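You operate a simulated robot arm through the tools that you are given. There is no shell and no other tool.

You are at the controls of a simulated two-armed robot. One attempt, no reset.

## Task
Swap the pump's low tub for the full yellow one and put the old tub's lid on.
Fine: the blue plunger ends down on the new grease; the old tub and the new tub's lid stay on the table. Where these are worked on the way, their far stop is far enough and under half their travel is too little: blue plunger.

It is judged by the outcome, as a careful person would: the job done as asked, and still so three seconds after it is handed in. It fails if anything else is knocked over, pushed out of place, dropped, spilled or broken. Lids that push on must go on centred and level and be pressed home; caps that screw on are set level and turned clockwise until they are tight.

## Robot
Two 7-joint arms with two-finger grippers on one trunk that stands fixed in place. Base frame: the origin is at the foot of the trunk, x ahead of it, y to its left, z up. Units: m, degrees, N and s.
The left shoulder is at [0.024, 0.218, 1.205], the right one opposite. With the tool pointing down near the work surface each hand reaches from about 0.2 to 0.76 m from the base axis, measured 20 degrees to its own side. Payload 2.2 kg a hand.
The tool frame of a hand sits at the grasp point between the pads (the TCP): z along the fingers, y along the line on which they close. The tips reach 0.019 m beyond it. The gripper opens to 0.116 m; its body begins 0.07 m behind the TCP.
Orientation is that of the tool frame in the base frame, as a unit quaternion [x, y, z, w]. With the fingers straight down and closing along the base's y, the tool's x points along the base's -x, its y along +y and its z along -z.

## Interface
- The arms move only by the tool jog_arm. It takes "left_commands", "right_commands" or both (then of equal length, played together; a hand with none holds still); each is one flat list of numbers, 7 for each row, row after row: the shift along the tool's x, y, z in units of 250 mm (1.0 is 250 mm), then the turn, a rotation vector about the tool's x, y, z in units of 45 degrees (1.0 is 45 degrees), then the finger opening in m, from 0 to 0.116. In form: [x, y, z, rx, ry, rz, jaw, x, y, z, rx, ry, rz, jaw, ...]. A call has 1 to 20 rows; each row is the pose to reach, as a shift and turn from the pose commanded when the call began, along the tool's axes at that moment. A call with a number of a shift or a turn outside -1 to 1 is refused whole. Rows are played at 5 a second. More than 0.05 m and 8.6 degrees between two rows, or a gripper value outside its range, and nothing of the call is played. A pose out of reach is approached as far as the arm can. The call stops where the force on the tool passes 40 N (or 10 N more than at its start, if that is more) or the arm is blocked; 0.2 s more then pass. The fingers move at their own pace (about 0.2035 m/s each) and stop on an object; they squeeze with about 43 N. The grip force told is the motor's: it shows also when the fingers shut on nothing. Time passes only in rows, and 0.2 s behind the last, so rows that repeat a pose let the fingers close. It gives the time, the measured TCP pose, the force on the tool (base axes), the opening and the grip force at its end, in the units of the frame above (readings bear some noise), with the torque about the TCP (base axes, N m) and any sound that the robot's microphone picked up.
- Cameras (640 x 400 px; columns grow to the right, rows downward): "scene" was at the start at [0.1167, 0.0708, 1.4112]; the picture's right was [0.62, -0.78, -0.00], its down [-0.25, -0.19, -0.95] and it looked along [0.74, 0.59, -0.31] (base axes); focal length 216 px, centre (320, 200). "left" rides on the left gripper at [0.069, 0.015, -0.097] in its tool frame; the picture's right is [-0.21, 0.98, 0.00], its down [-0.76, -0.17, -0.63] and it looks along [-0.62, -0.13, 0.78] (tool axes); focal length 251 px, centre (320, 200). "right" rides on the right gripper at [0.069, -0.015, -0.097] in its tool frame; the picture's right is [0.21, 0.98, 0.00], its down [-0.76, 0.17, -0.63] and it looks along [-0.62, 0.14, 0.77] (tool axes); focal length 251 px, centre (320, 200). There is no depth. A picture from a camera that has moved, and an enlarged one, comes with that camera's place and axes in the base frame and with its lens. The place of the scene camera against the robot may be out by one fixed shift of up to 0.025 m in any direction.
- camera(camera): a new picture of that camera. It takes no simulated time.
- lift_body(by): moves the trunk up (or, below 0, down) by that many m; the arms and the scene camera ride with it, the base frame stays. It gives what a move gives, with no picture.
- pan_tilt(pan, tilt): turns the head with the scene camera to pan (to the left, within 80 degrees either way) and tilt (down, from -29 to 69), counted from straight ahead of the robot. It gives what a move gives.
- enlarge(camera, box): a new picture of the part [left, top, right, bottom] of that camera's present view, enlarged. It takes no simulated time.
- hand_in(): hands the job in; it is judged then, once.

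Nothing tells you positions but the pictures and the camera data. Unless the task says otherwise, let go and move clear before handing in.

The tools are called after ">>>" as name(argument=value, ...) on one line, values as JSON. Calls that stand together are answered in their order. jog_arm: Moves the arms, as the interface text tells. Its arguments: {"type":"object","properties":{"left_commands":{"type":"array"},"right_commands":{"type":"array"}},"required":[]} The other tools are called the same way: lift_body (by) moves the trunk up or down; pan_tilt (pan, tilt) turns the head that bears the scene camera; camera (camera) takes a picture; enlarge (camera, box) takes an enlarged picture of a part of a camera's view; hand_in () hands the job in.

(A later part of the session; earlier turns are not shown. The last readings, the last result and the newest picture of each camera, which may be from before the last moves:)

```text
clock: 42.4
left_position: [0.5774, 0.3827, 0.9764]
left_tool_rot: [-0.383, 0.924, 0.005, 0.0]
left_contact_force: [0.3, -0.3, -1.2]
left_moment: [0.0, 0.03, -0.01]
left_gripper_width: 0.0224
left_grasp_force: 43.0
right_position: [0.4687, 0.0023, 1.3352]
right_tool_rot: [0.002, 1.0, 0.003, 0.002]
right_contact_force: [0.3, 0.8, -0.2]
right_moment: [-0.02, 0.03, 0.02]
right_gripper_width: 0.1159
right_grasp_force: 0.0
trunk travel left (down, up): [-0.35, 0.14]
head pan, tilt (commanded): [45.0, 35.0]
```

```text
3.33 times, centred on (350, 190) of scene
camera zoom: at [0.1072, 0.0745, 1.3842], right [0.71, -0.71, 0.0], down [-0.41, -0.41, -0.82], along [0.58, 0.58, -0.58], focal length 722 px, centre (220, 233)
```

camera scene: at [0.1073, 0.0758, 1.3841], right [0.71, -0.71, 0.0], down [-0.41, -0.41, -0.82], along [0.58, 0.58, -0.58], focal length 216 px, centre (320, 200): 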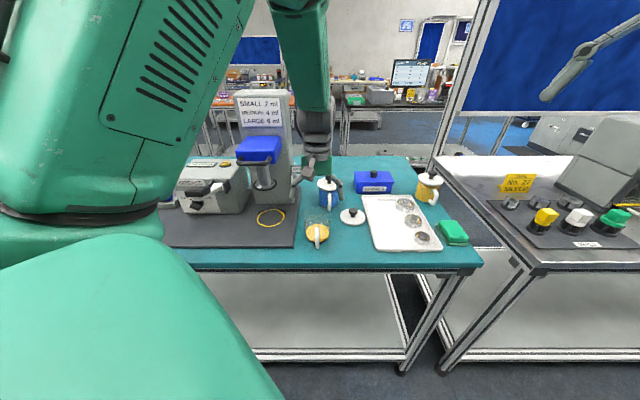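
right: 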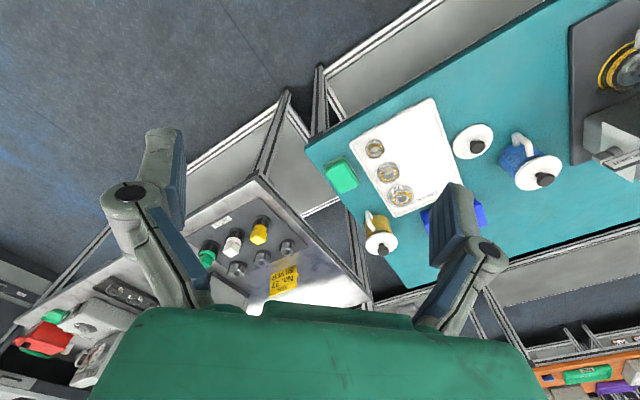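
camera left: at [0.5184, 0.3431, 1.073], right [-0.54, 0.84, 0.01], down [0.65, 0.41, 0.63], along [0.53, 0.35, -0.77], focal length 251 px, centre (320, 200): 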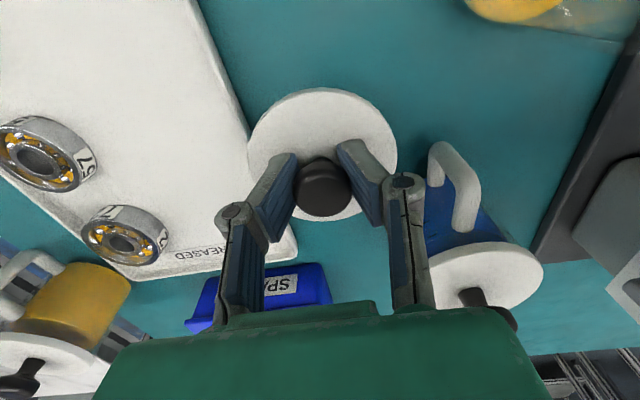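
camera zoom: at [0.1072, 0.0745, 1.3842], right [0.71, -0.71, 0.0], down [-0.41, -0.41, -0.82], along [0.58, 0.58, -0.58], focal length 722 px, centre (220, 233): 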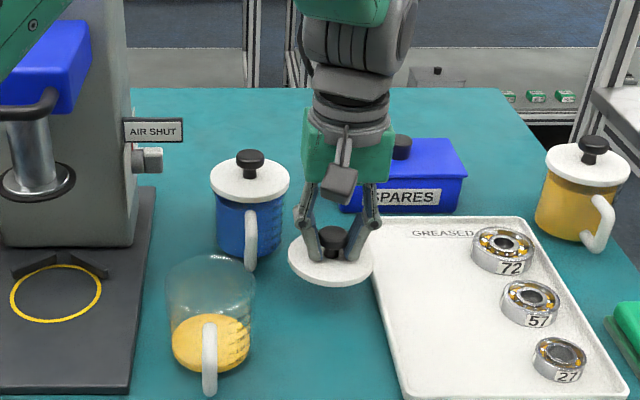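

The lid hangs level. I'll raise it well above rim height and carry it over the old tub.

>>> jog_arm(left_commands=[0, 0, -0.18, 0, 0, 0, 0.015, 0, 0, -0.36, 0, 0, 0, 0.015, 0.07, 0.115, -0.36, 0, 0, 0, 0.015, 0.14, 0.23, -0.36, 0, 0, 0, 0.015, 0.21, 0.346, -0.36, 0, 0, 0, 0.015, 0.28, 0.461, -0.36, 0, 0, 0, 0.015, 0.28, 0.461, -0.36, 0, 0, 0, 0.015])

>>> camera(camera="left")

>>> enlarge(camera="scene", box=[260, 130, 380, 260])

```text
clock: 44.0
left_position: [0.4476, 0.4145, 1.0653]
left_tool_rot: [-0.383, 0.924, 0.005, 0.001]
left_contact_force: [0.1, 0.9, -0.4]
left_moment: [0.03, 0.04, 0.02]
left_gripper_width: 0.0222
left_grasp_force: 42.7
right_position: [0.4703, 0.002, 1.3347]
right_tool_rot: [0.002, 1.0, 0.003, 0.001]
right_contact_force: [-0.5, -0.4, 0.3]
right_moment: [0.0, -0.01, -0.02]
right_gripper_width: 0.1156
right_grasp_force: 0.0
trunk travel left (down, up): [-0.35, 0.14]
head pan, tilt (commanded): [45.0, 35.0]
```

```text
taken
camera left: at [0.3898, 0.3756, 1.1613], right [-0.54, 0.84, 0.01], down [0.65, 0.41, 0.63], along [0.53, 0.35, -0.77], focal length 251 px, centre (320, 200)
```

left: 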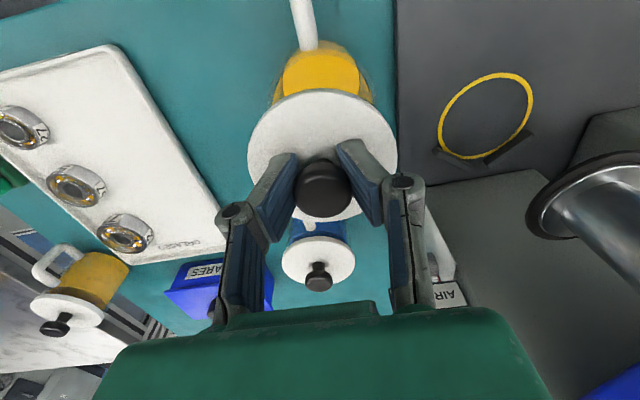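

```text
3.08 times, centred on (320, 195) of scene
camera zoom: at [0.1071, 0.0747, 1.3841], right [0.71, -0.71, 0.0], down [-0.41, -0.41, -0.82], along [0.58, 0.58, -0.58], focal length 666 px, centre (320, 215)
```

zoom: 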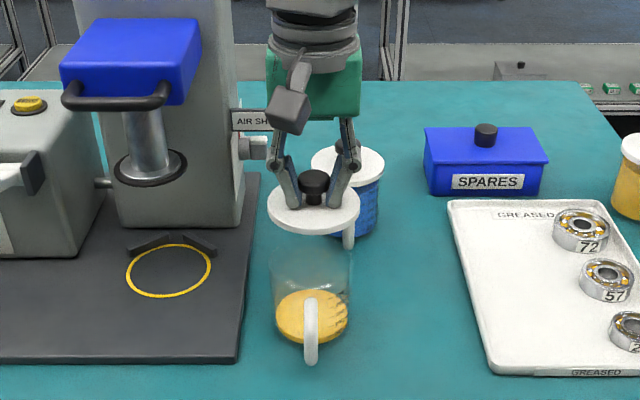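

The lid is above the tub. I'll zoom in on both views to fine-align before lowering.

>>> enlarge(camera="scene", box=[295, 180, 345, 250])

>>> enlarge(camera="left", box=[230, 20, 410, 220])

```text
5.71 times, centred on (320, 215) of scene
camera zoom: at [0.1071, 0.0747, 1.3841], right [0.71, -0.71, 0.0], down [-0.41, -0.41, -0.82], along [0.58, 0.58, -0.58], focal length 1237 px, centre (320, 114)
```

zoom: 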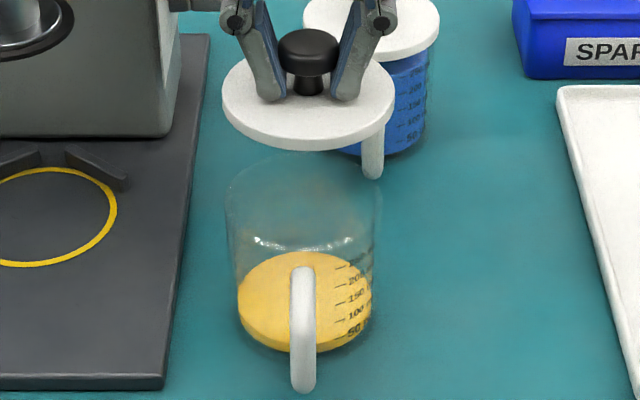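

```text
2.00 times, centred on (320, 120) of left
camera zoom: at [0.3898, 0.3756, 1.1613], right [-0.54, 0.84, 0.01], down [0.65, 0.41, 0.63], along [0.53, 0.35, -0.77], focal length 503 px, centre (320, 360)
```

zoom: 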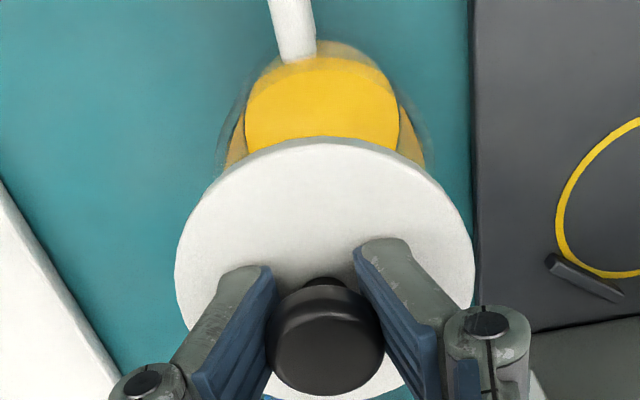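

The lid looks within a few millimetres side to side, but depth is ambiguous at this height. I'll lower it to just above the rim, where parallax is small, and compare again.

>>> jog_arm(left_commands=[0, 0.005, 0.05, 0, 0, 0, 0.015, 0, 0.005, 0.1, 0, 0, 0, 0.015, 0, 0.005, 0.13, 0, 0, 0, 0.015, 0, 0.005, 0.13, 0, 0, 0, 0.015])

>>> enlarge(camera="scene", box=[295, 180, 345, 250])

>>> enlarge(camera="left", box=[230, 20, 410, 220])

>>> camera(camera="right")

```text
clock: 45.0
left_position: [0.4472, 0.4145, 1.0341]
left_tool_rot: [-0.384, 0.923, 0.004, 0.001]
left_contact_force: [0.2, -0.2, -0.1]
left_moment: [0.0, -0.05, 0.03]
left_gripper_width: 0.022
left_grasp_force: 42.9
right_position: [0.4701, 0.0017, 1.3338]
right_tool_rot: [0.002, 1.0, 0.002, 0.002]
right_contact_force: [-0.3, -0.2, 0.2]
right_moment: [0.02, 0.01, 0.0]
right_gripper_width: 0.1161
right_grasp_force: 0.0
trunk travel left (down, up): [-0.35, 0.14]
head pan, tilt (commanded): [45.0, 35.0]
```

```text
5.71 times, centred on (320, 215) of scene
camera zoom: at [0.1065, 0.075, 1.3842], right [0.71, -0.71, 0.0], down [-0.41, -0.41, -0.82], along [0.58, 0.58, -0.58], focal length 1237 px, centre (320, 114)
```

zoom: 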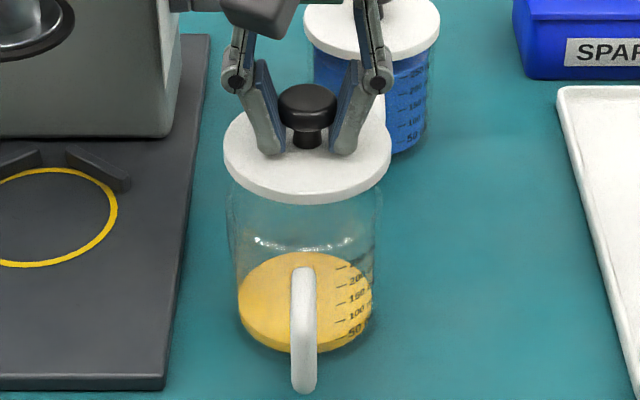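

```text
2.00 times, centred on (320, 120) of left
camera zoom: at [0.3882, 0.3758, 1.13], right [-0.54, 0.84, 0.01], down [0.65, 0.41, 0.63], along [0.53, 0.35, -0.77], focal length 503 px, centre (320, 360)
```

zoom: 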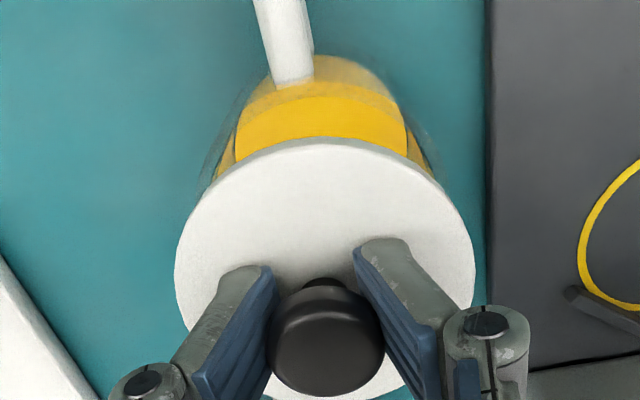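

```text
taken
camera right: at [0.3997, -0.0133, 1.4307], right [-0.21, 0.98, 0.01], down [0.76, 0.16, 0.64], along [0.62, 0.14, -0.77], focal length 251 px, centre (320, 200)
```

right: 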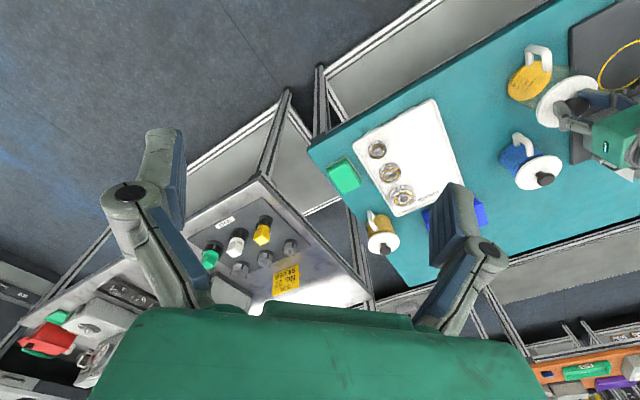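

>>> enlarge(camera="right", box=[480, 30, 640, 130])

```text
4.00 times, centred on (560, 80) of right
camera zoom: at [0.3997, -0.0133, 1.4307], right [-0.21, 0.98, 0.01], down [0.76, 0.16, 0.64], along [0.62, 0.14, -0.77], focal length 1006 px, centre (-640, 680)
```

zoom: 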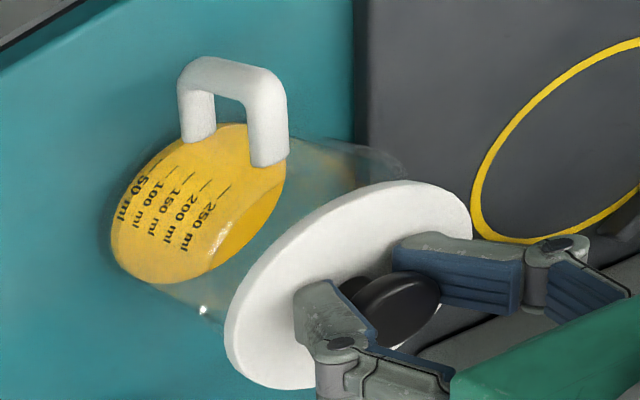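

>>> enlarge(camera="right", box=[500, 50, 610, 130])

```text
5.00 times, centred on (555, 90) of right
camera zoom: at [0.3997, -0.0133, 1.4307], right [-0.21, 0.98, 0.01], down [0.76, 0.16, 0.64], along [0.62, 0.14, -0.77], focal length 1257 px, centre (-855, 750)
```

zoom: 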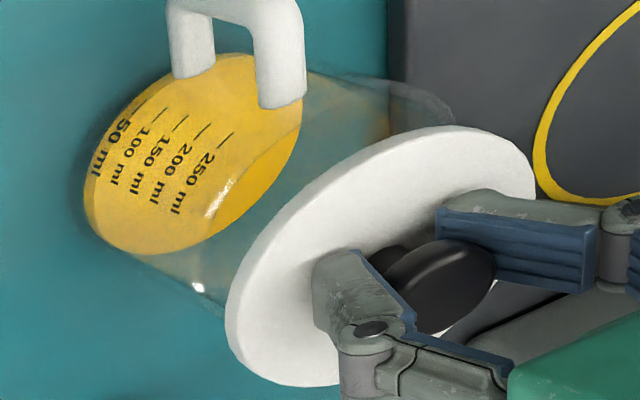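

The right camera gives an excellent side view: the lid is about 9 mm too far back and 2 mm too far right of the tub's axis. I'll correct that and come down a little more.

>>> jog_arm(left_commands=[0.018, 0.004, 0, 0, 0, 0, 0.015, 0.036, 0.007, 0, 0, 0, 0, 0.015, 0.036, 0.007, 0.03, 0, 0, 0, 0.015, 0.036, 0.007, 0.05, 0, 0, 0, 0.015, 0.036, 0.007, 0.05, 0, 0, 0, 0.015])

>>> enlarge(camera="right", box=[500, 50, 610, 130])

>>> enlarge(camera="scene", box=[295, 180, 345, 250])

```text
clock: 46.1
left_position: [0.4385, 0.4094, 1.0221]
left_tool_rot: [-0.383, 0.924, 0.003, 0.0]
left_contact_force: [-0.1, 0.2, -0.5]
left_moment: [-0.02, 0.0, -0.02]
left_gripper_width: 0.0218
left_grasp_force: 43.1
right_position: [0.4703, 0.0022, 1.334]
right_tool_rot: [0.002, 1.0, 0.002, 0.001]
right_contact_force: [0.4, -0.1, 0.8]
right_moment: [-0.02, -0.02, 0.04]
right_gripper_width: 0.1158
right_grasp_force: 0.1
trunk travel left (down, up): [-0.35, 0.14]
head pan, tilt (commanded): [45.0, 35.0]
```

```text
5.00 times, centred on (555, 90) of right
camera zoom: at [0.3997, -0.0132, 1.4307], right [-0.21, 0.98, 0.01], down [0.76, 0.16, 0.64], along [0.62, 0.14, -0.77], focal length 1257 px, centre (-855, 750)
```

zoom: 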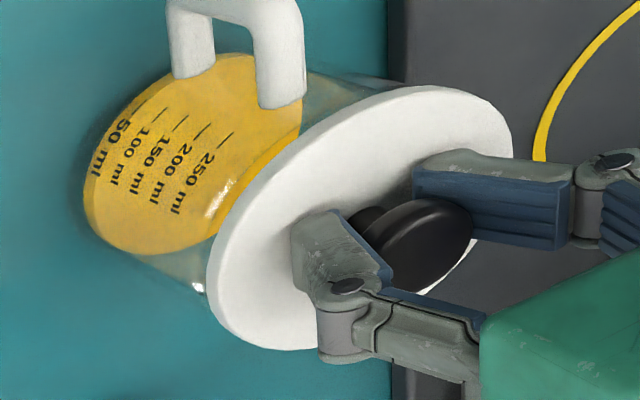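

```text
5.71 times, centred on (320, 215) of scene
camera zoom: at [0.1064, 0.0749, 1.3842], right [0.71, -0.71, 0.0], down [-0.41, -0.41, -0.82], along [0.58, 0.58, -0.58], focal length 1237 px, centre (320, 114)
```

zoom: 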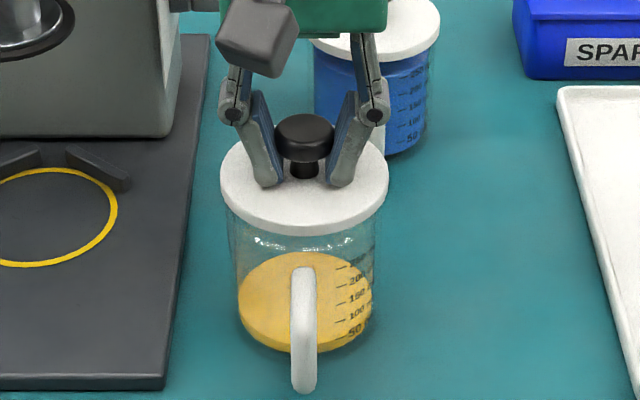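

Both views now agree the lid is centred over the rim, about 2 cm above it. Lowering slowly.

>>> jog_arm(left_commands=[0, 0, 0.016, 0, 0, 0, 0.015, 0, 0, 0.032, 0, 0, 0, 0.015, 0, 0, 0.04, 0, 0, 0, 0.015, 0, 0, 0.04, 0, 0, 0, 0.015])

>>> enlarge(camera="right", box=[500, 50, 610, 130])

>>> enlarge(camera="scene", box=[295, 180, 345, 250])

```text
clock: 47.1
left_position: [0.4391, 0.4102, 1.0122]
left_tool_rot: [-0.383, 0.924, 0.004, 0.001]
left_contact_force: [0.4, 0.5, -0.4]
left_moment: [0.04, -0.05, 0.04]
left_gripper_width: 0.0217
left_grasp_force: 42.7
right_position: [0.4705, 0.0021, 1.3349]
right_tool_rot: [0.002, 1.0, 0.002, 0.001]
right_contact_force: [-0.2, -0.7, -0.7]
right_moment: [0.01, -0.01, 0.03]
right_gripper_width: 0.1159
right_grasp_force: 0.1
trunk travel left (down, up): [-0.35, 0.14]
head pan, tilt (commanded): [45.0, 35.0]
```

```text
5.00 times, centred on (555, 90) of right
camera zoom: at [0.3999, -0.0132, 1.4306], right [-0.21, 0.98, 0.01], down [0.76, 0.16, 0.64], along [0.62, 0.14, -0.77], focal length 1257 px, centre (-855, 750)
```

zoom: 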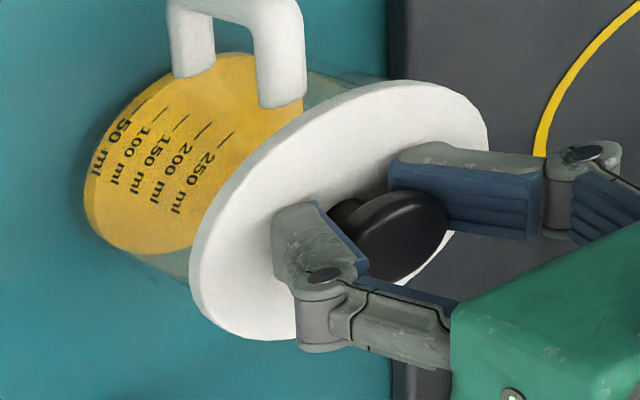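

```text
5.71 times, centred on (320, 215) of scene
camera zoom: at [0.1066, 0.0749, 1.3842], right [0.71, -0.71, 0.0], down [-0.41, -0.41, -0.82], along [0.58, 0.58, -0.58], focal length 1237 px, centre (320, 114)
```

zoom: 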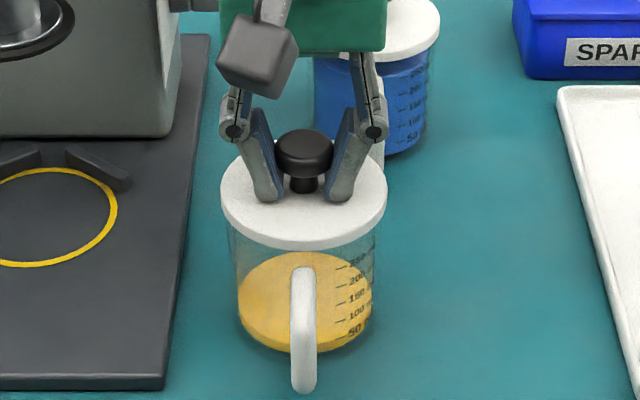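

>>> jog_arm(left_commands=[0, 0, 0.01, 0, 0, 0, 0.015, 0, 0, 0.02, 0, 0, 0, 0.015, 0, 0, 0.024, 0, 0, 0, 0.015])

>>> enlarge(camera="right", box=[500, 50, 610, 130])

```text
clock: 48.0
left_position: [0.4372, 0.4092, 1.0093]
left_tool_rot: [-0.383, 0.924, 0.004, 0.004]
left_contact_force: [0.2, 7.8, 27.4]
left_moment: [0.16, -0.11, 0.01]
left_gripper_width: 0.0215
left_grasp_force: 43.1
right_position: [0.4686, 0.0012, 1.3356]
right_tool_rot: [0.002, 1.0, 0.003, 0.003]
right_contact_force: [0.7, 0.0, -0.1]
right_moment: [0.0, -0.04, 0.01]
right_gripper_width: 0.1162
right_grasp_force: 0.0
trunk travel left (down, up): [-0.35, 0.14]
head pan, tilt (commanded): [45.0, 35.0]
heard: snap
```

```text
5.00 times, centred on (555, 90) of right
camera zoom: at [0.3978, -0.014, 1.4316], right [-0.21, 0.98, 0.01], down [0.75, 0.16, 0.64], along [0.62, 0.14, -0.77], focal length 1257 px, centre (-855, 750)
```

zoom: 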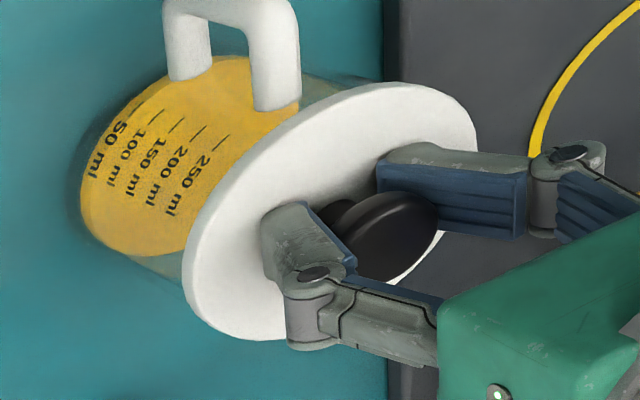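

I heard a snap, so the lid has gone home. I'll ease off the push and open the fingers.

>>> jog_arm(left_commands=[0, 0, -0.01, 0, 0, 0, 0.015, 0, 0, -0.012, 0, 0, 0, 0.03, 0, 0, -0.012, 0, 0, 0, 0.05, 0, 0, -0.012, 0, 0, 0, 0.06])

>>> enlarge(camera="right", box=[500, 50, 610, 130])

>>> enlarge(camera="scene", box=[295, 180, 345, 250])

```text
clock: 49.0
left_position: [0.4379, 0.4096, 1.0098]
left_tool_rot: [-0.383, 0.924, 0.006, 0.0]
left_contact_force: [0.0, 0.2, 0.1]
left_moment: [0.03, -0.02, 0.0]
left_gripper_width: 0.06
left_grasp_force: 0.1
right_position: [0.4696, 0.0024, 1.3346]
right_tool_rot: [0.001, 1.0, 0.003, 0.001]
right_contact_force: [-0.3, 0.5, 0.9]
right_moment: [0.01, 0.01, -0.02]
right_gripper_width: 0.1158
right_grasp_force: 0.0
trunk travel left (down, up): [-0.35, 0.14]
head pan, tilt (commanded): [45.0, 35.0]
```

```text
5.00 times, centred on (555, 90) of right
camera zoom: at [0.3999, -0.013, 1.4305], right [-0.21, 0.98, 0.01], down [0.76, 0.16, 0.64], along [0.62, 0.14, -0.77], focal length 1257 px, centre (-855, 750)
```

zoom: 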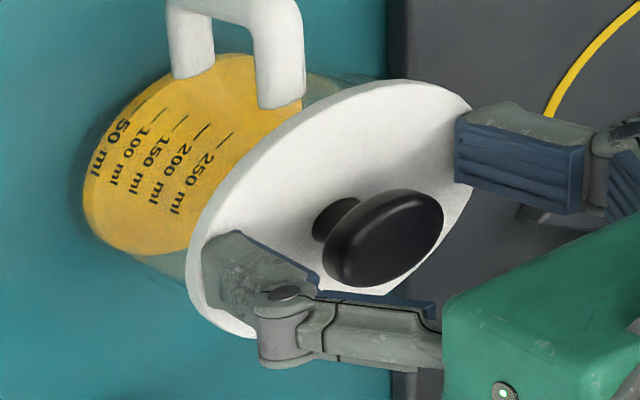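

```text
5.71 times, centred on (320, 215) of scene
camera zoom: at [0.1067, 0.0748, 1.3841], right [0.71, -0.71, 0.0], down [-0.41, -0.41, -0.82], along [0.58, 0.58, -0.58], focal length 1237 px, centre (320, 114)
```

zoom: 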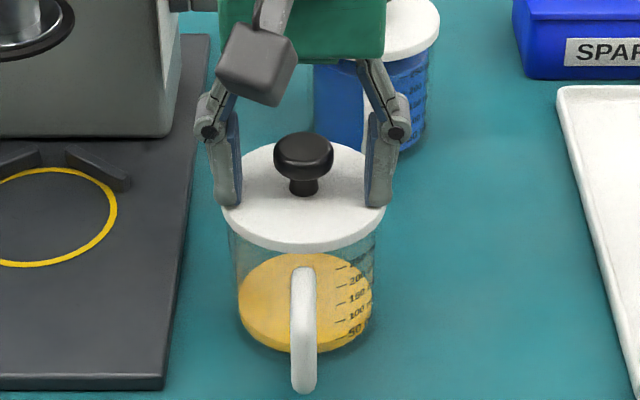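

The lid sits centred and level. To be certain it's fully home, I'll press on the knob with closed fingertips.

>>> jog_arm(left_commands=[0, 0, -0.12, 0, 0, 0, 0.06, 0, 0, -0.22, 0, 0, 0, 0.06, 0, 0, -0.22, 0, 0, 0, 0.0, 0, 0, -0.22, 0, 0, 0, 0.0, 0, 0, -0.16, 0, 0, 0, 0.0, 0, 0, -0.13, 0, 0, 0, 0.0, 0, 0, -0.115, 0, 0, 0, 0.0])

>>> camera(camera="left")

```text
clock: 50.5
left_position: [0.437, 0.4096, 1.0384]
left_tool_rot: [-0.383, 0.924, 0.004, 0.001]
left_contact_force: [0.2, -0.6, 1.5]
left_moment: [0.02, -0.03, -0.02]
left_gripper_width: 0.0
left_grasp_force: 28.8
right_position: [0.4697, 0.0025, 1.3333]
right_tool_rot: [0.002, 1.0, 0.002, 0.001]
right_contact_force: [0.5, 0.8, 0.1]
right_moment: [0.02, -0.02, 0.0]
right_gripper_width: 0.1162
right_grasp_force: 0.0
trunk travel left (down, up): [-0.35, 0.14]
head pan, tilt (commanded): [45.0, 35.0]
```

```text
taken
camera left: at [0.3798, 0.3697, 1.1343], right [-0.54, 0.84, 0.01], down [0.65, 0.41, 0.63], along [0.53, 0.35, -0.77], focal length 251 px, centre (320, 200)
```

left: 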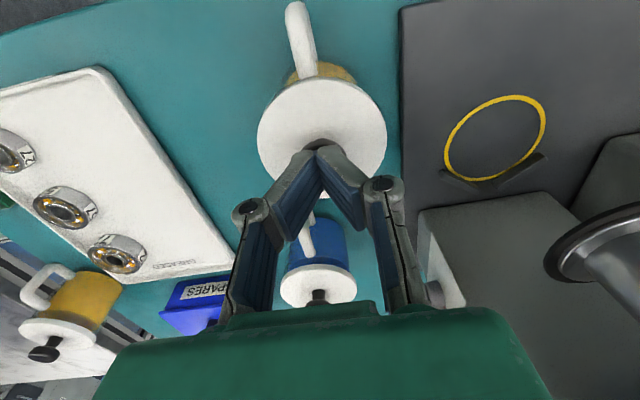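

>>> jog_arm(left_commands=[0, 0, 0.012, 0, 0, 0, 0.0, 0, 0, 0.024, 0, 0, 0, 0.0, 0, 0, 0.036, 0, 0, 0, 0.0, 0, 0, 0.044, 0, 0, 0, 0.0])

>>> enlarge(camera="right", box=[500, 50, 610, 130])

```text
clock: 51.5
left_position: [0.4387, 0.4087, 1.0317]
left_tool_rot: [-0.384, 0.924, 0.005, 0.005]
left_contact_force: [-0.7, 7.0, 34.6]
left_moment: [0.15, -0.06, 0.03]
left_gripper_width: 0.0059
left_grasp_force: 28.4
right_position: [0.4663, 0.0009, 1.3356]
right_tool_rot: [0.001, 1.0, 0.004, 0.002]
right_contact_force: [0.0, 0.1, 0.2]
right_moment: [0.03, -0.02, 0.0]
right_gripper_width: 0.1158
right_grasp_force: 0.0
trunk travel left (down, up): [-0.35, 0.14]
head pan, tilt (commanded): [45.0, 35.0]
```

```text
5.00 times, centred on (555, 90) of right
camera zoom: at [0.3966, -0.0147, 1.4321], right [-0.21, 0.98, 0.01], down [0.75, 0.16, 0.64], along [0.62, 0.14, -0.77], focal length 1257 px, centre (-855, 750)
```

zoom: 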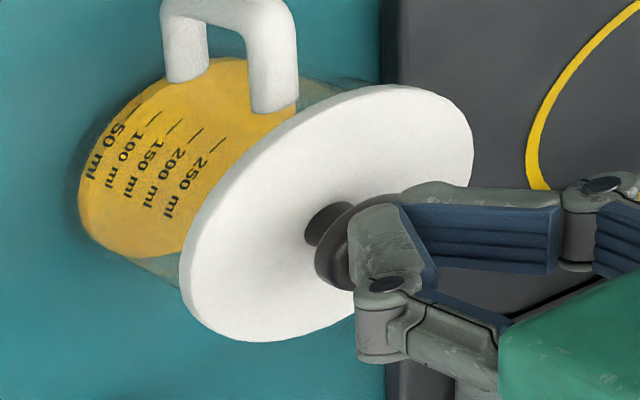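

Pressed with about 35 N and no further movement, so the lid is home. I'll raise the hand clear and take fresh looks at the yellow tub.

>>> jog_arm(left_commands=[0, 0, -0.05, 0, 0, 0, 0.0, 0, 0, -0.2, 0, 0, 0, 0.03, 0, 0, -0.36, 0, 0, 0, 0.1, 0, 0, -0.52, 0, 0, 0, 0.112])

>>> enlarge(camera="right", box=[340, 190, 440, 270])

>>> camera(camera="left")

>>> enlarge(camera="scene", box=[340, 150, 480, 260])

```text
clock: 52.5
left_position: [0.4376, 0.4083, 1.1561]
left_tool_rot: [-0.384, 0.923, 0.005, 0.0]
left_contact_force: [-0.5, -0.4, -0.5]
left_moment: [0.0, 0.02, -0.01]
left_gripper_width: 0.1121
left_grasp_force: 0.1
right_position: [0.4693, 0.0, 1.3347]
right_tool_rot: [0.002, 1.0, 0.004, 0.002]
right_contact_force: [-0.3, 0.5, 0.9]
right_moment: [0.01, 0.0, 0.02]
right_gripper_width: 0.1158
right_grasp_force: 0.1
trunk travel left (down, up): [-0.35, 0.14]
head pan, tilt (commanded): [45.0, 35.0]
```

```text
5.00 times, centred on (390, 230) of right
camera zoom: at [0.4, -0.0145, 1.4306], right [-0.21, 0.98, 0.01], down [0.76, 0.16, 0.64], along [0.62, 0.14, -0.77], focal length 1257 px, centre (-30, 50)
```

zoom: 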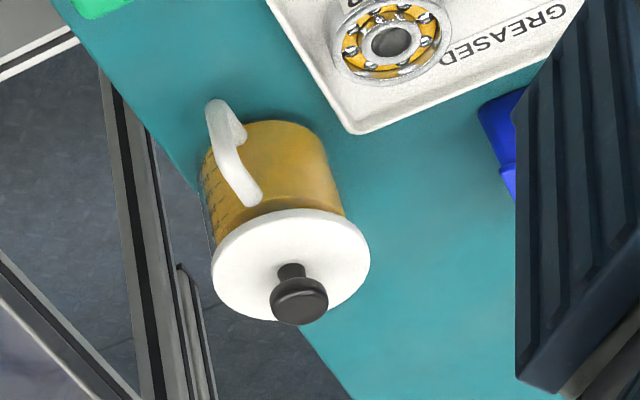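

```text
taken
camera left: at [0.3789, 0.3681, 1.2527], right [-0.54, 0.84, 0.01], down [0.65, 0.41, 0.63], along [0.53, 0.35, -0.77], focal length 251 px, centre (320, 200)
```

left: 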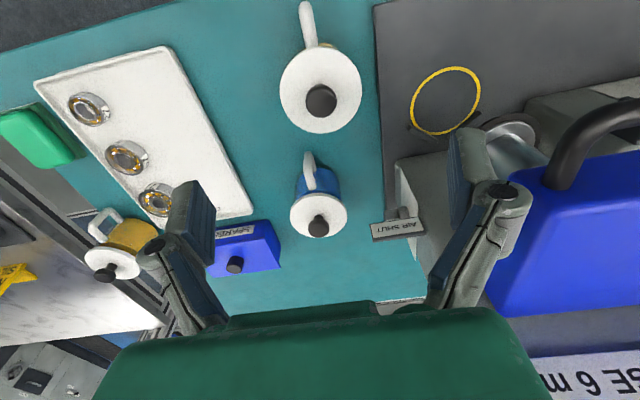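

```text
3.64 times, centred on (410, 205) of scene
camera zoom: at [0.1062, 0.072, 1.3843], right [0.71, -0.71, 0.0], down [-0.41, -0.41, -0.82], along [0.58, 0.58, -0.58], focal length 787 px, centre (-7, 182)
```

zoom: 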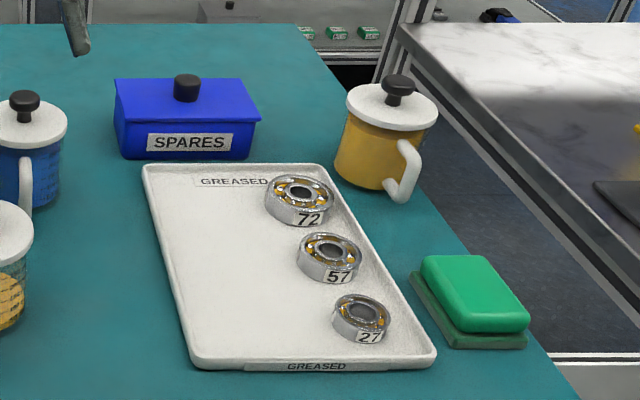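

The yellow tub's centre is at about (0.863, 0.261), and its handle points back toward me and to the right. It's beyond straight-down reach, so I'll lower the trunk and come in tilted. First the left hand goes over the tray, high and clear.

>>> jog_arm(left_commands=[-0.017, -0.155, -0.03, 0, 0, 0.063, 0.112, -0.034, -0.309, -0.06, 0, 0, 0.126, 0.112, -0.051, -0.464, -0.09, 0, 0, 0.189, 0.112, -0.068, -0.619, -0.12, 0, 0, 0.252, 0.112, -0.085, -0.773, -0.15, 0, 0, 0.315, 0.112, -0.102, -0.928, -0.176, 0, 0, 0.378, 0.112])

>>> camera(camera="scene")

>>> camera(camera="left")

```text
clock: 54.0
left_position: [0.6254, 0.262, 1.1981]
left_tool_rot: [-0.243, 0.97, 0.006, -0.001]
left_contact_force: [-0.5, 0.7, 0.2]
left_moment: [0.03, 0.0, 0.01]
left_gripper_width: 0.1119
left_grasp_force: 0.1
right_position: [0.472, 0.001, 1.3353]
right_tool_rot: [0.001, 1.0, 0.004, 0.0]
right_contact_force: [1.4, -0.3, -0.5]
right_moment: [-0.02, 0.03, 0.01]
right_gripper_width: 0.1159
right_grasp_force: 0.0
trunk travel left (down, up): [-0.35, 0.14]
head pan, tilt (commanded): [45.0, 35.0]
```

```text
taken
camera scene: at [0.1094, 0.0738, 1.384], right [0.71, -0.71, 0.0], down [-0.41, -0.41, -0.82], along [0.58, 0.58, -0.58], focal length 216 px, centre (320, 200)
```

scene: 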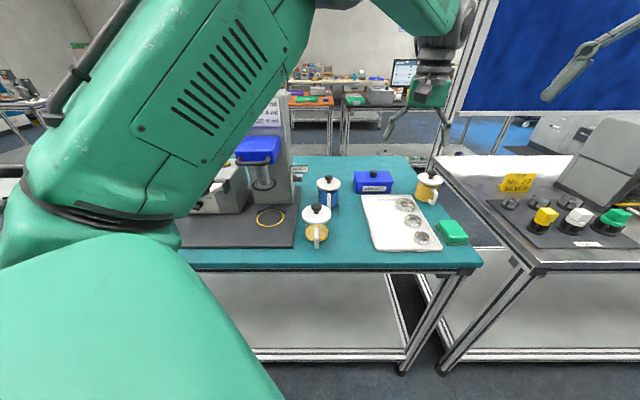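

```text
taken
camera left: at [0.5575, 0.2414, 1.2946], right [-0.27, 0.96, 0.01], down [0.75, 0.2, 0.63], along [0.6, 0.18, -0.78], focal length 251 px, centre (320, 200)
```

left: 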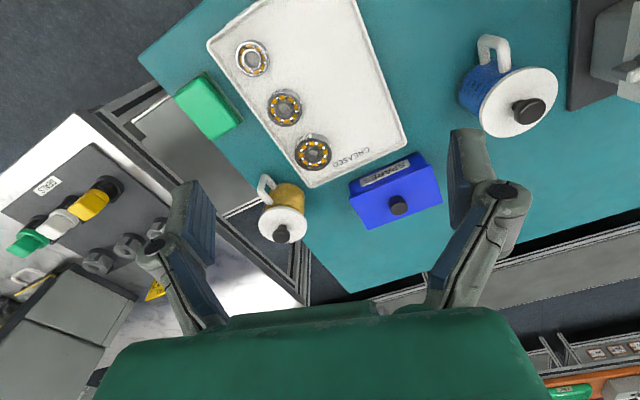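

>>> enlarge(camera="left", box=[230, 120, 350, 260])

>>> enlarge(camera="right", box=[340, 190, 440, 270])

```text
2.86 times, centred on (290, 190) of left
camera zoom: at [0.5575, 0.2414, 1.2946], right [-0.27, 0.96, 0.01], down [0.75, 0.2, 0.63], along [0.6, 0.18, -0.78], focal length 718 px, centre (406, 229)
```

zoom: 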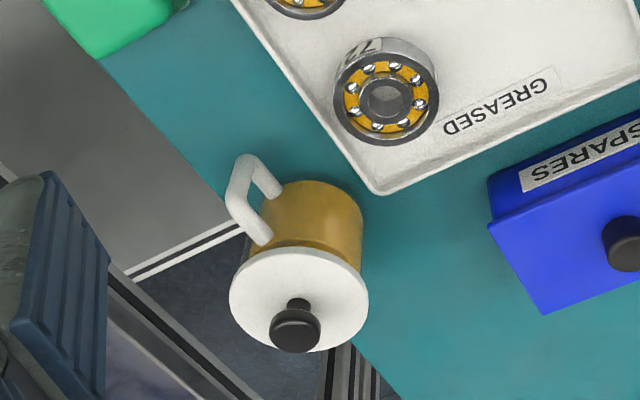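

```text
5.00 times, centred on (390, 230) of right
camera zoom: at [0.4024, -0.0143, 1.4298], right [-0.21, 0.98, 0.01], down [0.76, 0.16, 0.63], along [0.62, 0.14, -0.77], focal length 1257 px, centre (-30, 50)
```

zoom: 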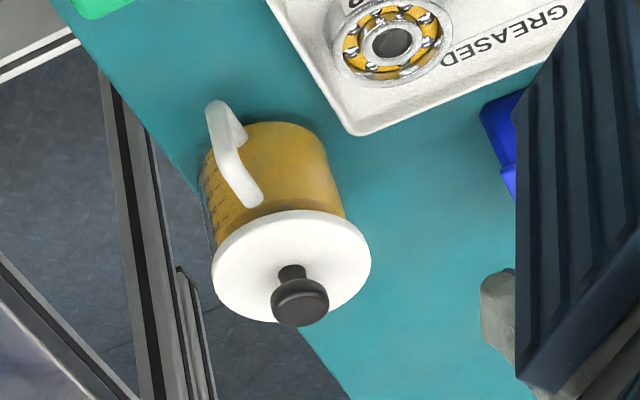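

The yellow tub's handle points at about −133°, so an approach at 28° yaw keeps the handle between the fingers. Lowering the trunk to put the shoulder near wrist height.

>>> lift_body(by=-0.12)

>>> camera(camera="scene")

```text
clock: 55.5
left_position: [0.6227, 0.2618, 1.0801]
left_tool_rot: [-0.243, 0.97, 0.004, 0.0]
left_contact_force: [-0.2, 0.3, 0.4]
left_moment: [0.0, 0.01, 0.02]
left_gripper_width: 0.1119
left_grasp_force: 0.0
right_position: [0.4695, 0.002, 1.2147]
right_tool_rot: [0.001, 1.0, 0.004, 0.002]
right_contact_force: [-0.7, 0.2, 0.2]
right_moment: [0.01, 0.03, 0.0]
right_gripper_width: 0.1162
right_grasp_force: 0.0
trunk travel left (down, up): [-0.23, 0.26]
head pan, tilt (commanded): [45.0, 35.0]
```

```text
taken
camera scene: at [0.1067, 0.0736, 1.2643], right [0.71, -0.71, 0.0], down [-0.41, -0.41, -0.82], along [0.58, 0.58, -0.58], focal length 216 px, centre (320, 200)
```

scene: 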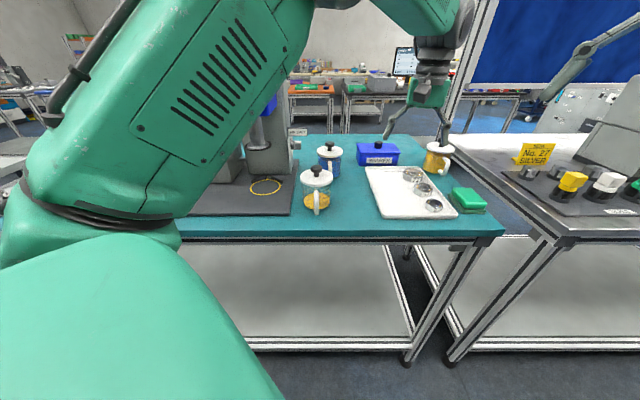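

>>> jog_arm(left_commands=[-0.0946, -0.0912, 0, 0, -0.15, 0, 0.112, -0.189, -0.182, 0, 0, -0.3, 0, 0.112, -0.284, -0.274, 0, 0, -0.45, 0, 0.112, -0.378, -0.365, 0, 0, -0.6, 0, 0.112, -0.473, -0.456, 0, 0, -0.75, 0, 0.112])

>>> camera(camera="left")

>>> camera(camera="scene")

```text
clock: 56.6
left_position: [0.7838, 0.2153, 1.0773]
left_tool_rot: [-0.231, 0.928, 0.076, 0.282]
left_contact_force: [0.1, -0.3, 0.5]
left_moment: [-0.02, 0.05, 0.0]
left_gripper_width: 0.1121
left_grasp_force: 0.1
right_position: [0.4708, 0.0011, 1.214]
right_tool_rot: [0.001, 1.0, 0.004, 0.001]
right_contact_force: [0.4, -1.0, 0.0]
right_moment: [0.04, 0.03, 0.0]
right_gripper_width: 0.1161
right_grasp_force: 0.0
trunk travel left (down, up): [-0.23, 0.26]
head pan, tilt (commanded): [45.0, 35.0]
```

```text
taken
camera left: at [0.6789, 0.1761, 1.119], right [-0.3, 0.94, 0.13], down [0.33, -0.03, 0.95], along [0.9, 0.33, -0.3], focal length 251 px, centre (320, 200)
```

left: 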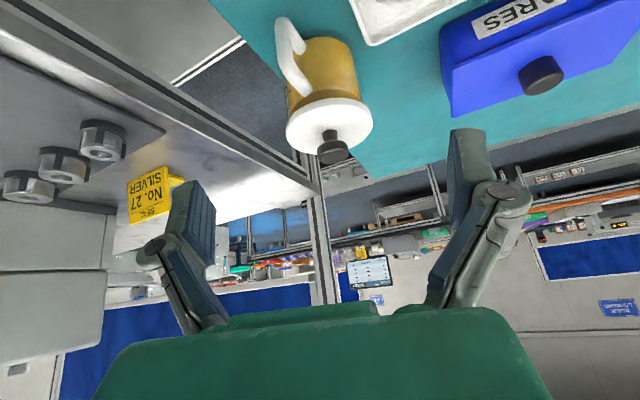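

```text
taken
camera scene: at [0.1086, 0.0725, 1.264], right [0.71, -0.71, 0.0], down [-0.41, -0.41, -0.82], along [0.58, 0.58, -0.58], focal length 216 px, centre (320, 200)
```

scene: 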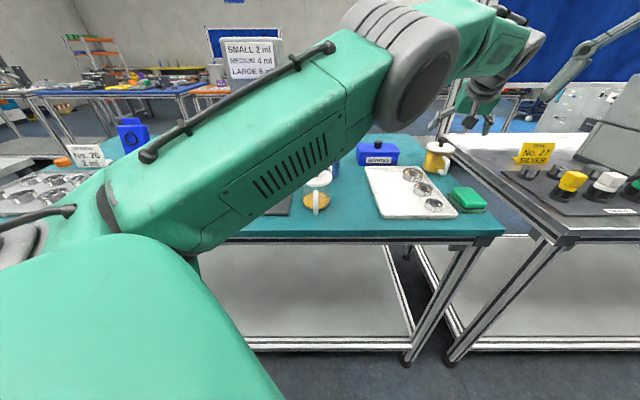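

>>> jog_arm(left_commands=[0.033, 0.003, 0.046, 0, -0.118, 0, 0.112, 0.067, 0.006, 0.093, 0, -0.236, 0, 0.112, 0.1, 0.009, 0.139, 0, -0.354, 0, 0.112, 0.133, 0.012, 0.185, 0, -0.472, 0, 0.112, 0.133, 0.012, 0.185, 0, -0.472, 0, 0.112])

>>> camera(camera="left")

>>> enlarge(camera="right", box=[320, 150, 480, 270])

```text
clock: 57.9
left_position: [0.7771, 0.2318, 1.0109]
left_tool_rot: [-0.224, 0.862, 0.118, 0.44]
left_contact_force: [-0.5, 0.0, -0.5]
left_moment: [0.03, 0.05, 0.0]
left_gripper_width: 0.1122
left_grasp_force: 0.1
right_position: [0.469, 0.0013, 1.2156]
right_tool_rot: [0.002, 1.0, 0.004, 0.001]
right_contact_force: [-0.1, 0.2, -0.2]
right_moment: [0.01, -0.01, -0.03]
right_gripper_width: 0.116
right_grasp_force: 0.0
trunk travel left (down, up): [-0.23, 0.26]
head pan, tilt (commanded): [45.0, 35.0]
```

```text
taken
camera left: at [0.6668, 0.1879, 1.0119], right [-0.37, 0.91, 0.18], down [0.02, -0.18, 0.98], along [0.93, 0.37, 0.05], focal length 251 px, centre (320, 200)
```

left: 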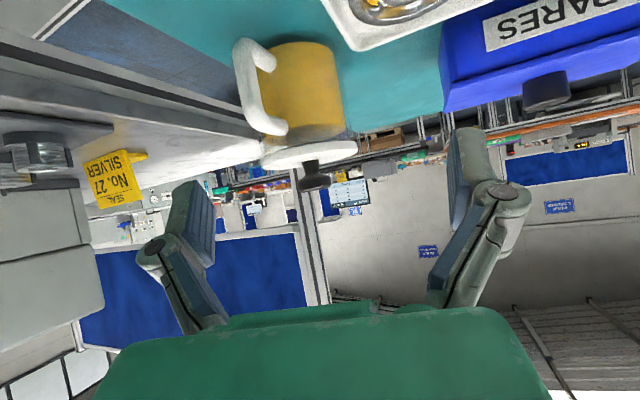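

```text
3.33 times, centred on (400, 210) of right
camera zoom: at [0.3995, -0.014, 1.3107], right [-0.21, 0.98, 0.01], down [0.76, 0.16, 0.64], along [0.62, 0.14, -0.77], focal length 838 px, centre (53, 167)
```

zoom: 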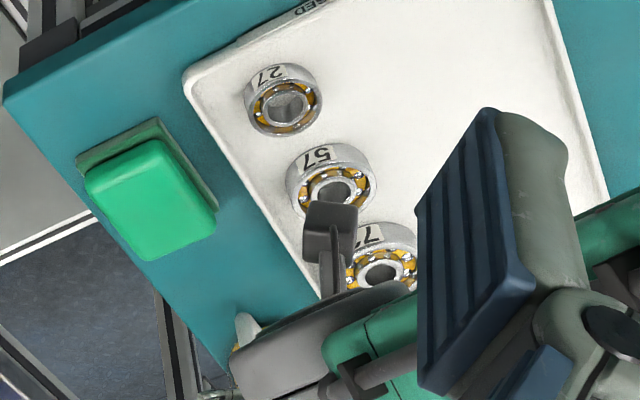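

The pose settled about 15 mm to the left of where I asked. I'll hold briefly to see whether it's still moving.

>>> jog_arm(left_commands=[0, 0, 0, 0, 0, 0, 0.112, 0, 0, 0, 0, 0, 0, 0.112, 0, 0, 0, 0, 0, 0, 0.112])

>>> camera(camera="scene")

```text
clock: 58.6
left_position: [0.7777, 0.2319, 1.0156]
left_tool_rot: [-0.225, 0.861, 0.115, 0.441]
left_contact_force: [-0.3, 0.4, -0.8]
left_moment: [-0.02, -0.04, 0.01]
left_gripper_width: 0.1123
left_grasp_force: 0.1
right_position: [0.4687, 0.0014, 1.2153]
right_tool_rot: [0.002, 1.0, 0.003, 0.0]
right_contact_force: [-0.6, 0.4, 0.3]
right_moment: [0.01, 0.01, 0.0]
right_gripper_width: 0.116
right_grasp_force: 0.1
trunk travel left (down, up): [-0.23, 0.26]
head pan, tilt (commanded): [45.0, 35.0]
```

```text
taken
camera scene: at [0.1071, 0.0726, 1.2642], right [0.71, -0.71, 0.0], down [-0.41, -0.41, -0.82], along [0.58, 0.58, -0.58], focal length 216 px, centre (320, 200)
```

scene: 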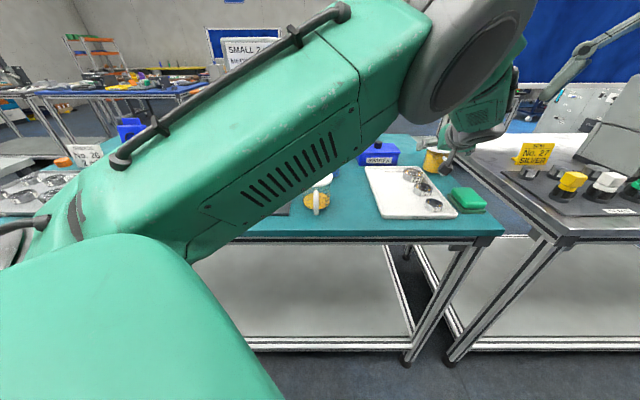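

>>> jog_arm(left_commands=[0.005, -0.03, -0.008, 0, 0, 0, 0.112, 0.011, -0.058, -0.016, 0, 0, 0, 0.112, 0.011, -0.058, -0.016, 0, 0, 0, 0.112])

>>> camera(camera="left")

```text
clock: 59.5
left_position: [0.7806, 0.2169, 1.0196]
left_tool_rot: [-0.224, 0.861, 0.114, 0.443]
left_contact_force: [0.1, 0.0, 0.6]
left_moment: [-0.03, 0.01, 0.0]
left_gripper_width: 0.1121
left_grasp_force: 0.0
right_position: [0.4696, 0.0007, 1.214]
right_tool_rot: [0.003, 1.0, 0.003, 0.001]
right_contact_force: [0.7, 0.2, -0.1]
right_moment: [0.0, -0.02, 0.0]
right_gripper_width: 0.1161
right_grasp_force: 0.1
trunk travel left (down, up): [-0.23, 0.26]
head pan, tilt (commanded): [45.0, 35.0]
```

```text
taken
camera left: at [0.6706, 0.1717, 1.0185], right [-0.37, 0.91, 0.17], down [0.02, -0.18, 0.98], along [0.93, 0.36, 0.05], focal length 251 px, centre (320, 200)
```

left: 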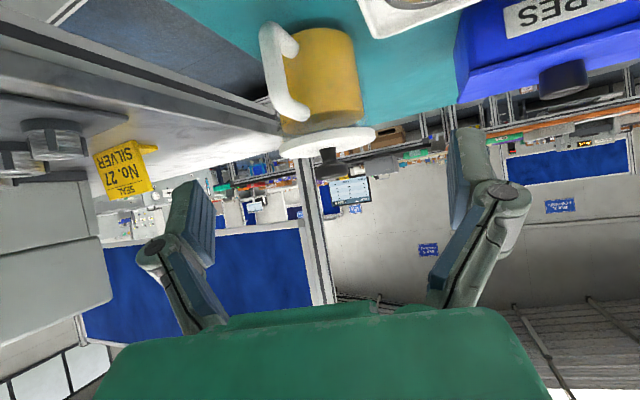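

That put the hand where intended. I'll zoom in to check the tub's centreline against the gripper axis.

>>> enlarge(camera="left", box=[220, 0, 420, 180])

```text
2.22 times, centred on (320, 90) of left
camera zoom: at [0.6706, 0.1717, 1.0185], right [-0.37, 0.91, 0.17], down [0.02, -0.18, 0.98], along [0.93, 0.36, 0.05], focal length 559 px, centre (320, 444)
```

zoom: 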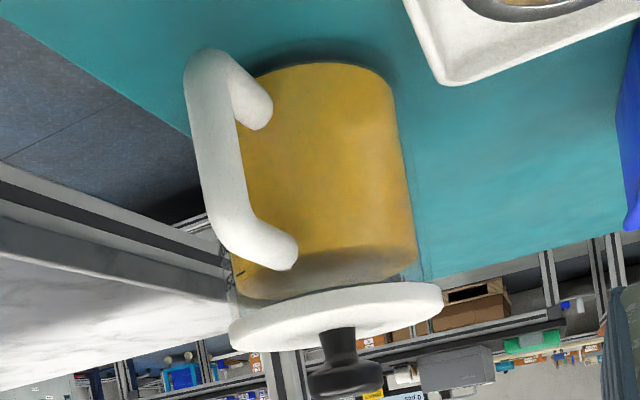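

The tub is on the gripper's axis within about 1 mm. I'll advance most of the way and check.

>>> jog_arm(left_commands=[-0.001, -0.001, 0.1, 0, 0, 0, 0.112, -0.002, -0.002, 0.2, 0, 0, 0, 0.112, -0.003, -0.002, 0.29, 0, 0, 0, 0.112, -0.003, -0.002, 0.36, 0, 0, 0, 0.112])

>>> camera(camera="left")

>>> enlarge(camera="scene", box=[360, 120, 500, 230])

>>> enlarge(camera="right", box=[320, 150, 480, 270])

```text
clock: 60.5
left_position: [0.8486, 0.24, 0.9681]
left_tool_rot: [-0.213, 0.861, 0.116, 0.447]
left_contact_force: [0.3, -0.4, 1.4]
left_moment: [-0.03, 0.0, 0.02]
left_gripper_width: 0.1121
left_grasp_force: 0.1
right_position: [0.4704, 0.0024, 1.2142]
right_tool_rot: [0.0, 1.0, 0.003, 0.0]
right_contact_force: [0.1, -0.1, 0.4]
right_moment: [0.01, 0.04, 0.01]
right_gripper_width: 0.116
right_grasp_force: 0.0
trunk travel left (down, up): [-0.23, 0.26]
head pan, tilt (commanded): [45.0, 35.0]
```

```text
taken
camera left: at [0.7372, 0.1973, 0.9673], right [-0.35, 0.92, 0.18], down [0.01, -0.19, 0.98], along [0.94, 0.35, 0.06], focal length 251 px, centre (320, 200)
```

left: 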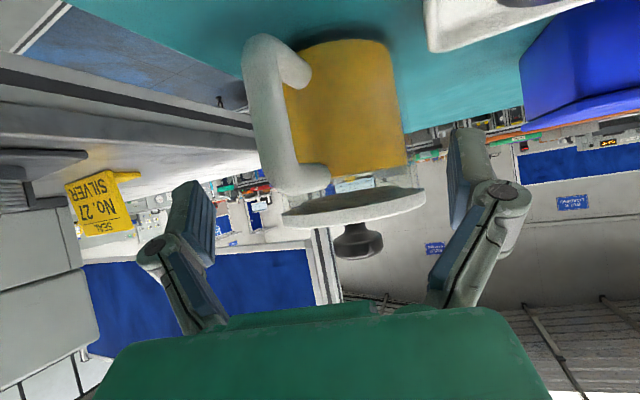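

```text
3.64 times, centred on (430, 175) of scene
camera zoom: at [0.1088, 0.0739, 1.2639], right [0.71, -0.71, 0.0], down [-0.41, -0.41, -0.82], along [0.58, 0.58, -0.58], focal length 787 px, centre (-80, 291)
```

zoom: 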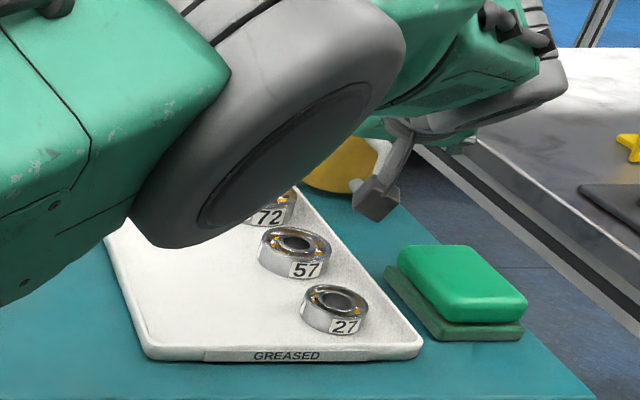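

```text
3.33 times, centred on (400, 210) of right
camera zoom: at [0.4013, -0.0129, 1.31], right [-0.21, 0.98, 0.01], down [0.76, 0.16, 0.63], along [0.62, 0.14, -0.77], focal length 838 px, centre (53, 167)
```

zoom: 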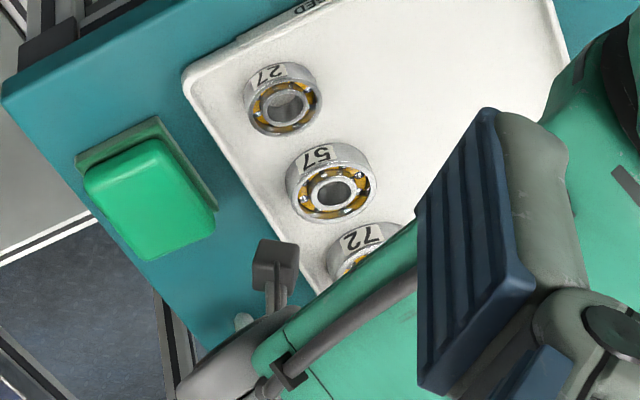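

The hand drifted about 14 mm to the right while advancing, so I'll centre it laterally before going further.

>>> jog_arm(left_commands=[0, 0.019, -0.01, 0, 0, 0, 0.112, 0, 0.038, -0.02, 0, 0, 0, 0.112, 0, 0.057, -0.02, 0, 0, 0, 0.112, 0, 0.057, -0.02, 0, 0, 0, 0.112])

>>> camera(camera="left")

```text
clock: 61.5
left_position: [0.8344, 0.2497, 0.9718]
left_tool_rot: [-0.215, 0.861, 0.117, 0.446]
left_contact_force: [0.8, -0.6, 0.8]
left_moment: [0.0, -0.04, -0.01]
left_gripper_width: 0.1121
left_grasp_force: 0.0
right_position: [0.4691, 0.0019, 1.2144]
right_tool_rot: [0.003, 1.0, 0.004, 0.001]
right_contact_force: [0.6, 0.1, -0.4]
right_moment: [-0.01, -0.01, 0.03]
right_gripper_width: 0.1161
right_grasp_force: 0.0
trunk travel left (down, up): [-0.23, 0.26]
head pan, tilt (commanded): [45.0, 35.0]
```

```text
taken
camera left: at [0.7244, 0.2071, 0.9711], right [-0.35, 0.92, 0.18], down [0.01, -0.19, 0.98], along [0.94, 0.35, 0.06], focal length 251 px, centre (320, 200)
```

left: 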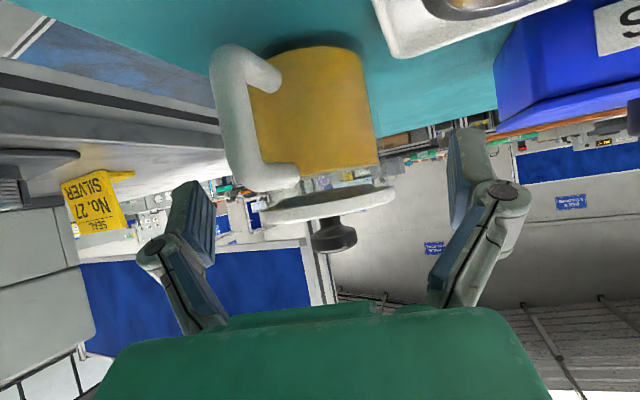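

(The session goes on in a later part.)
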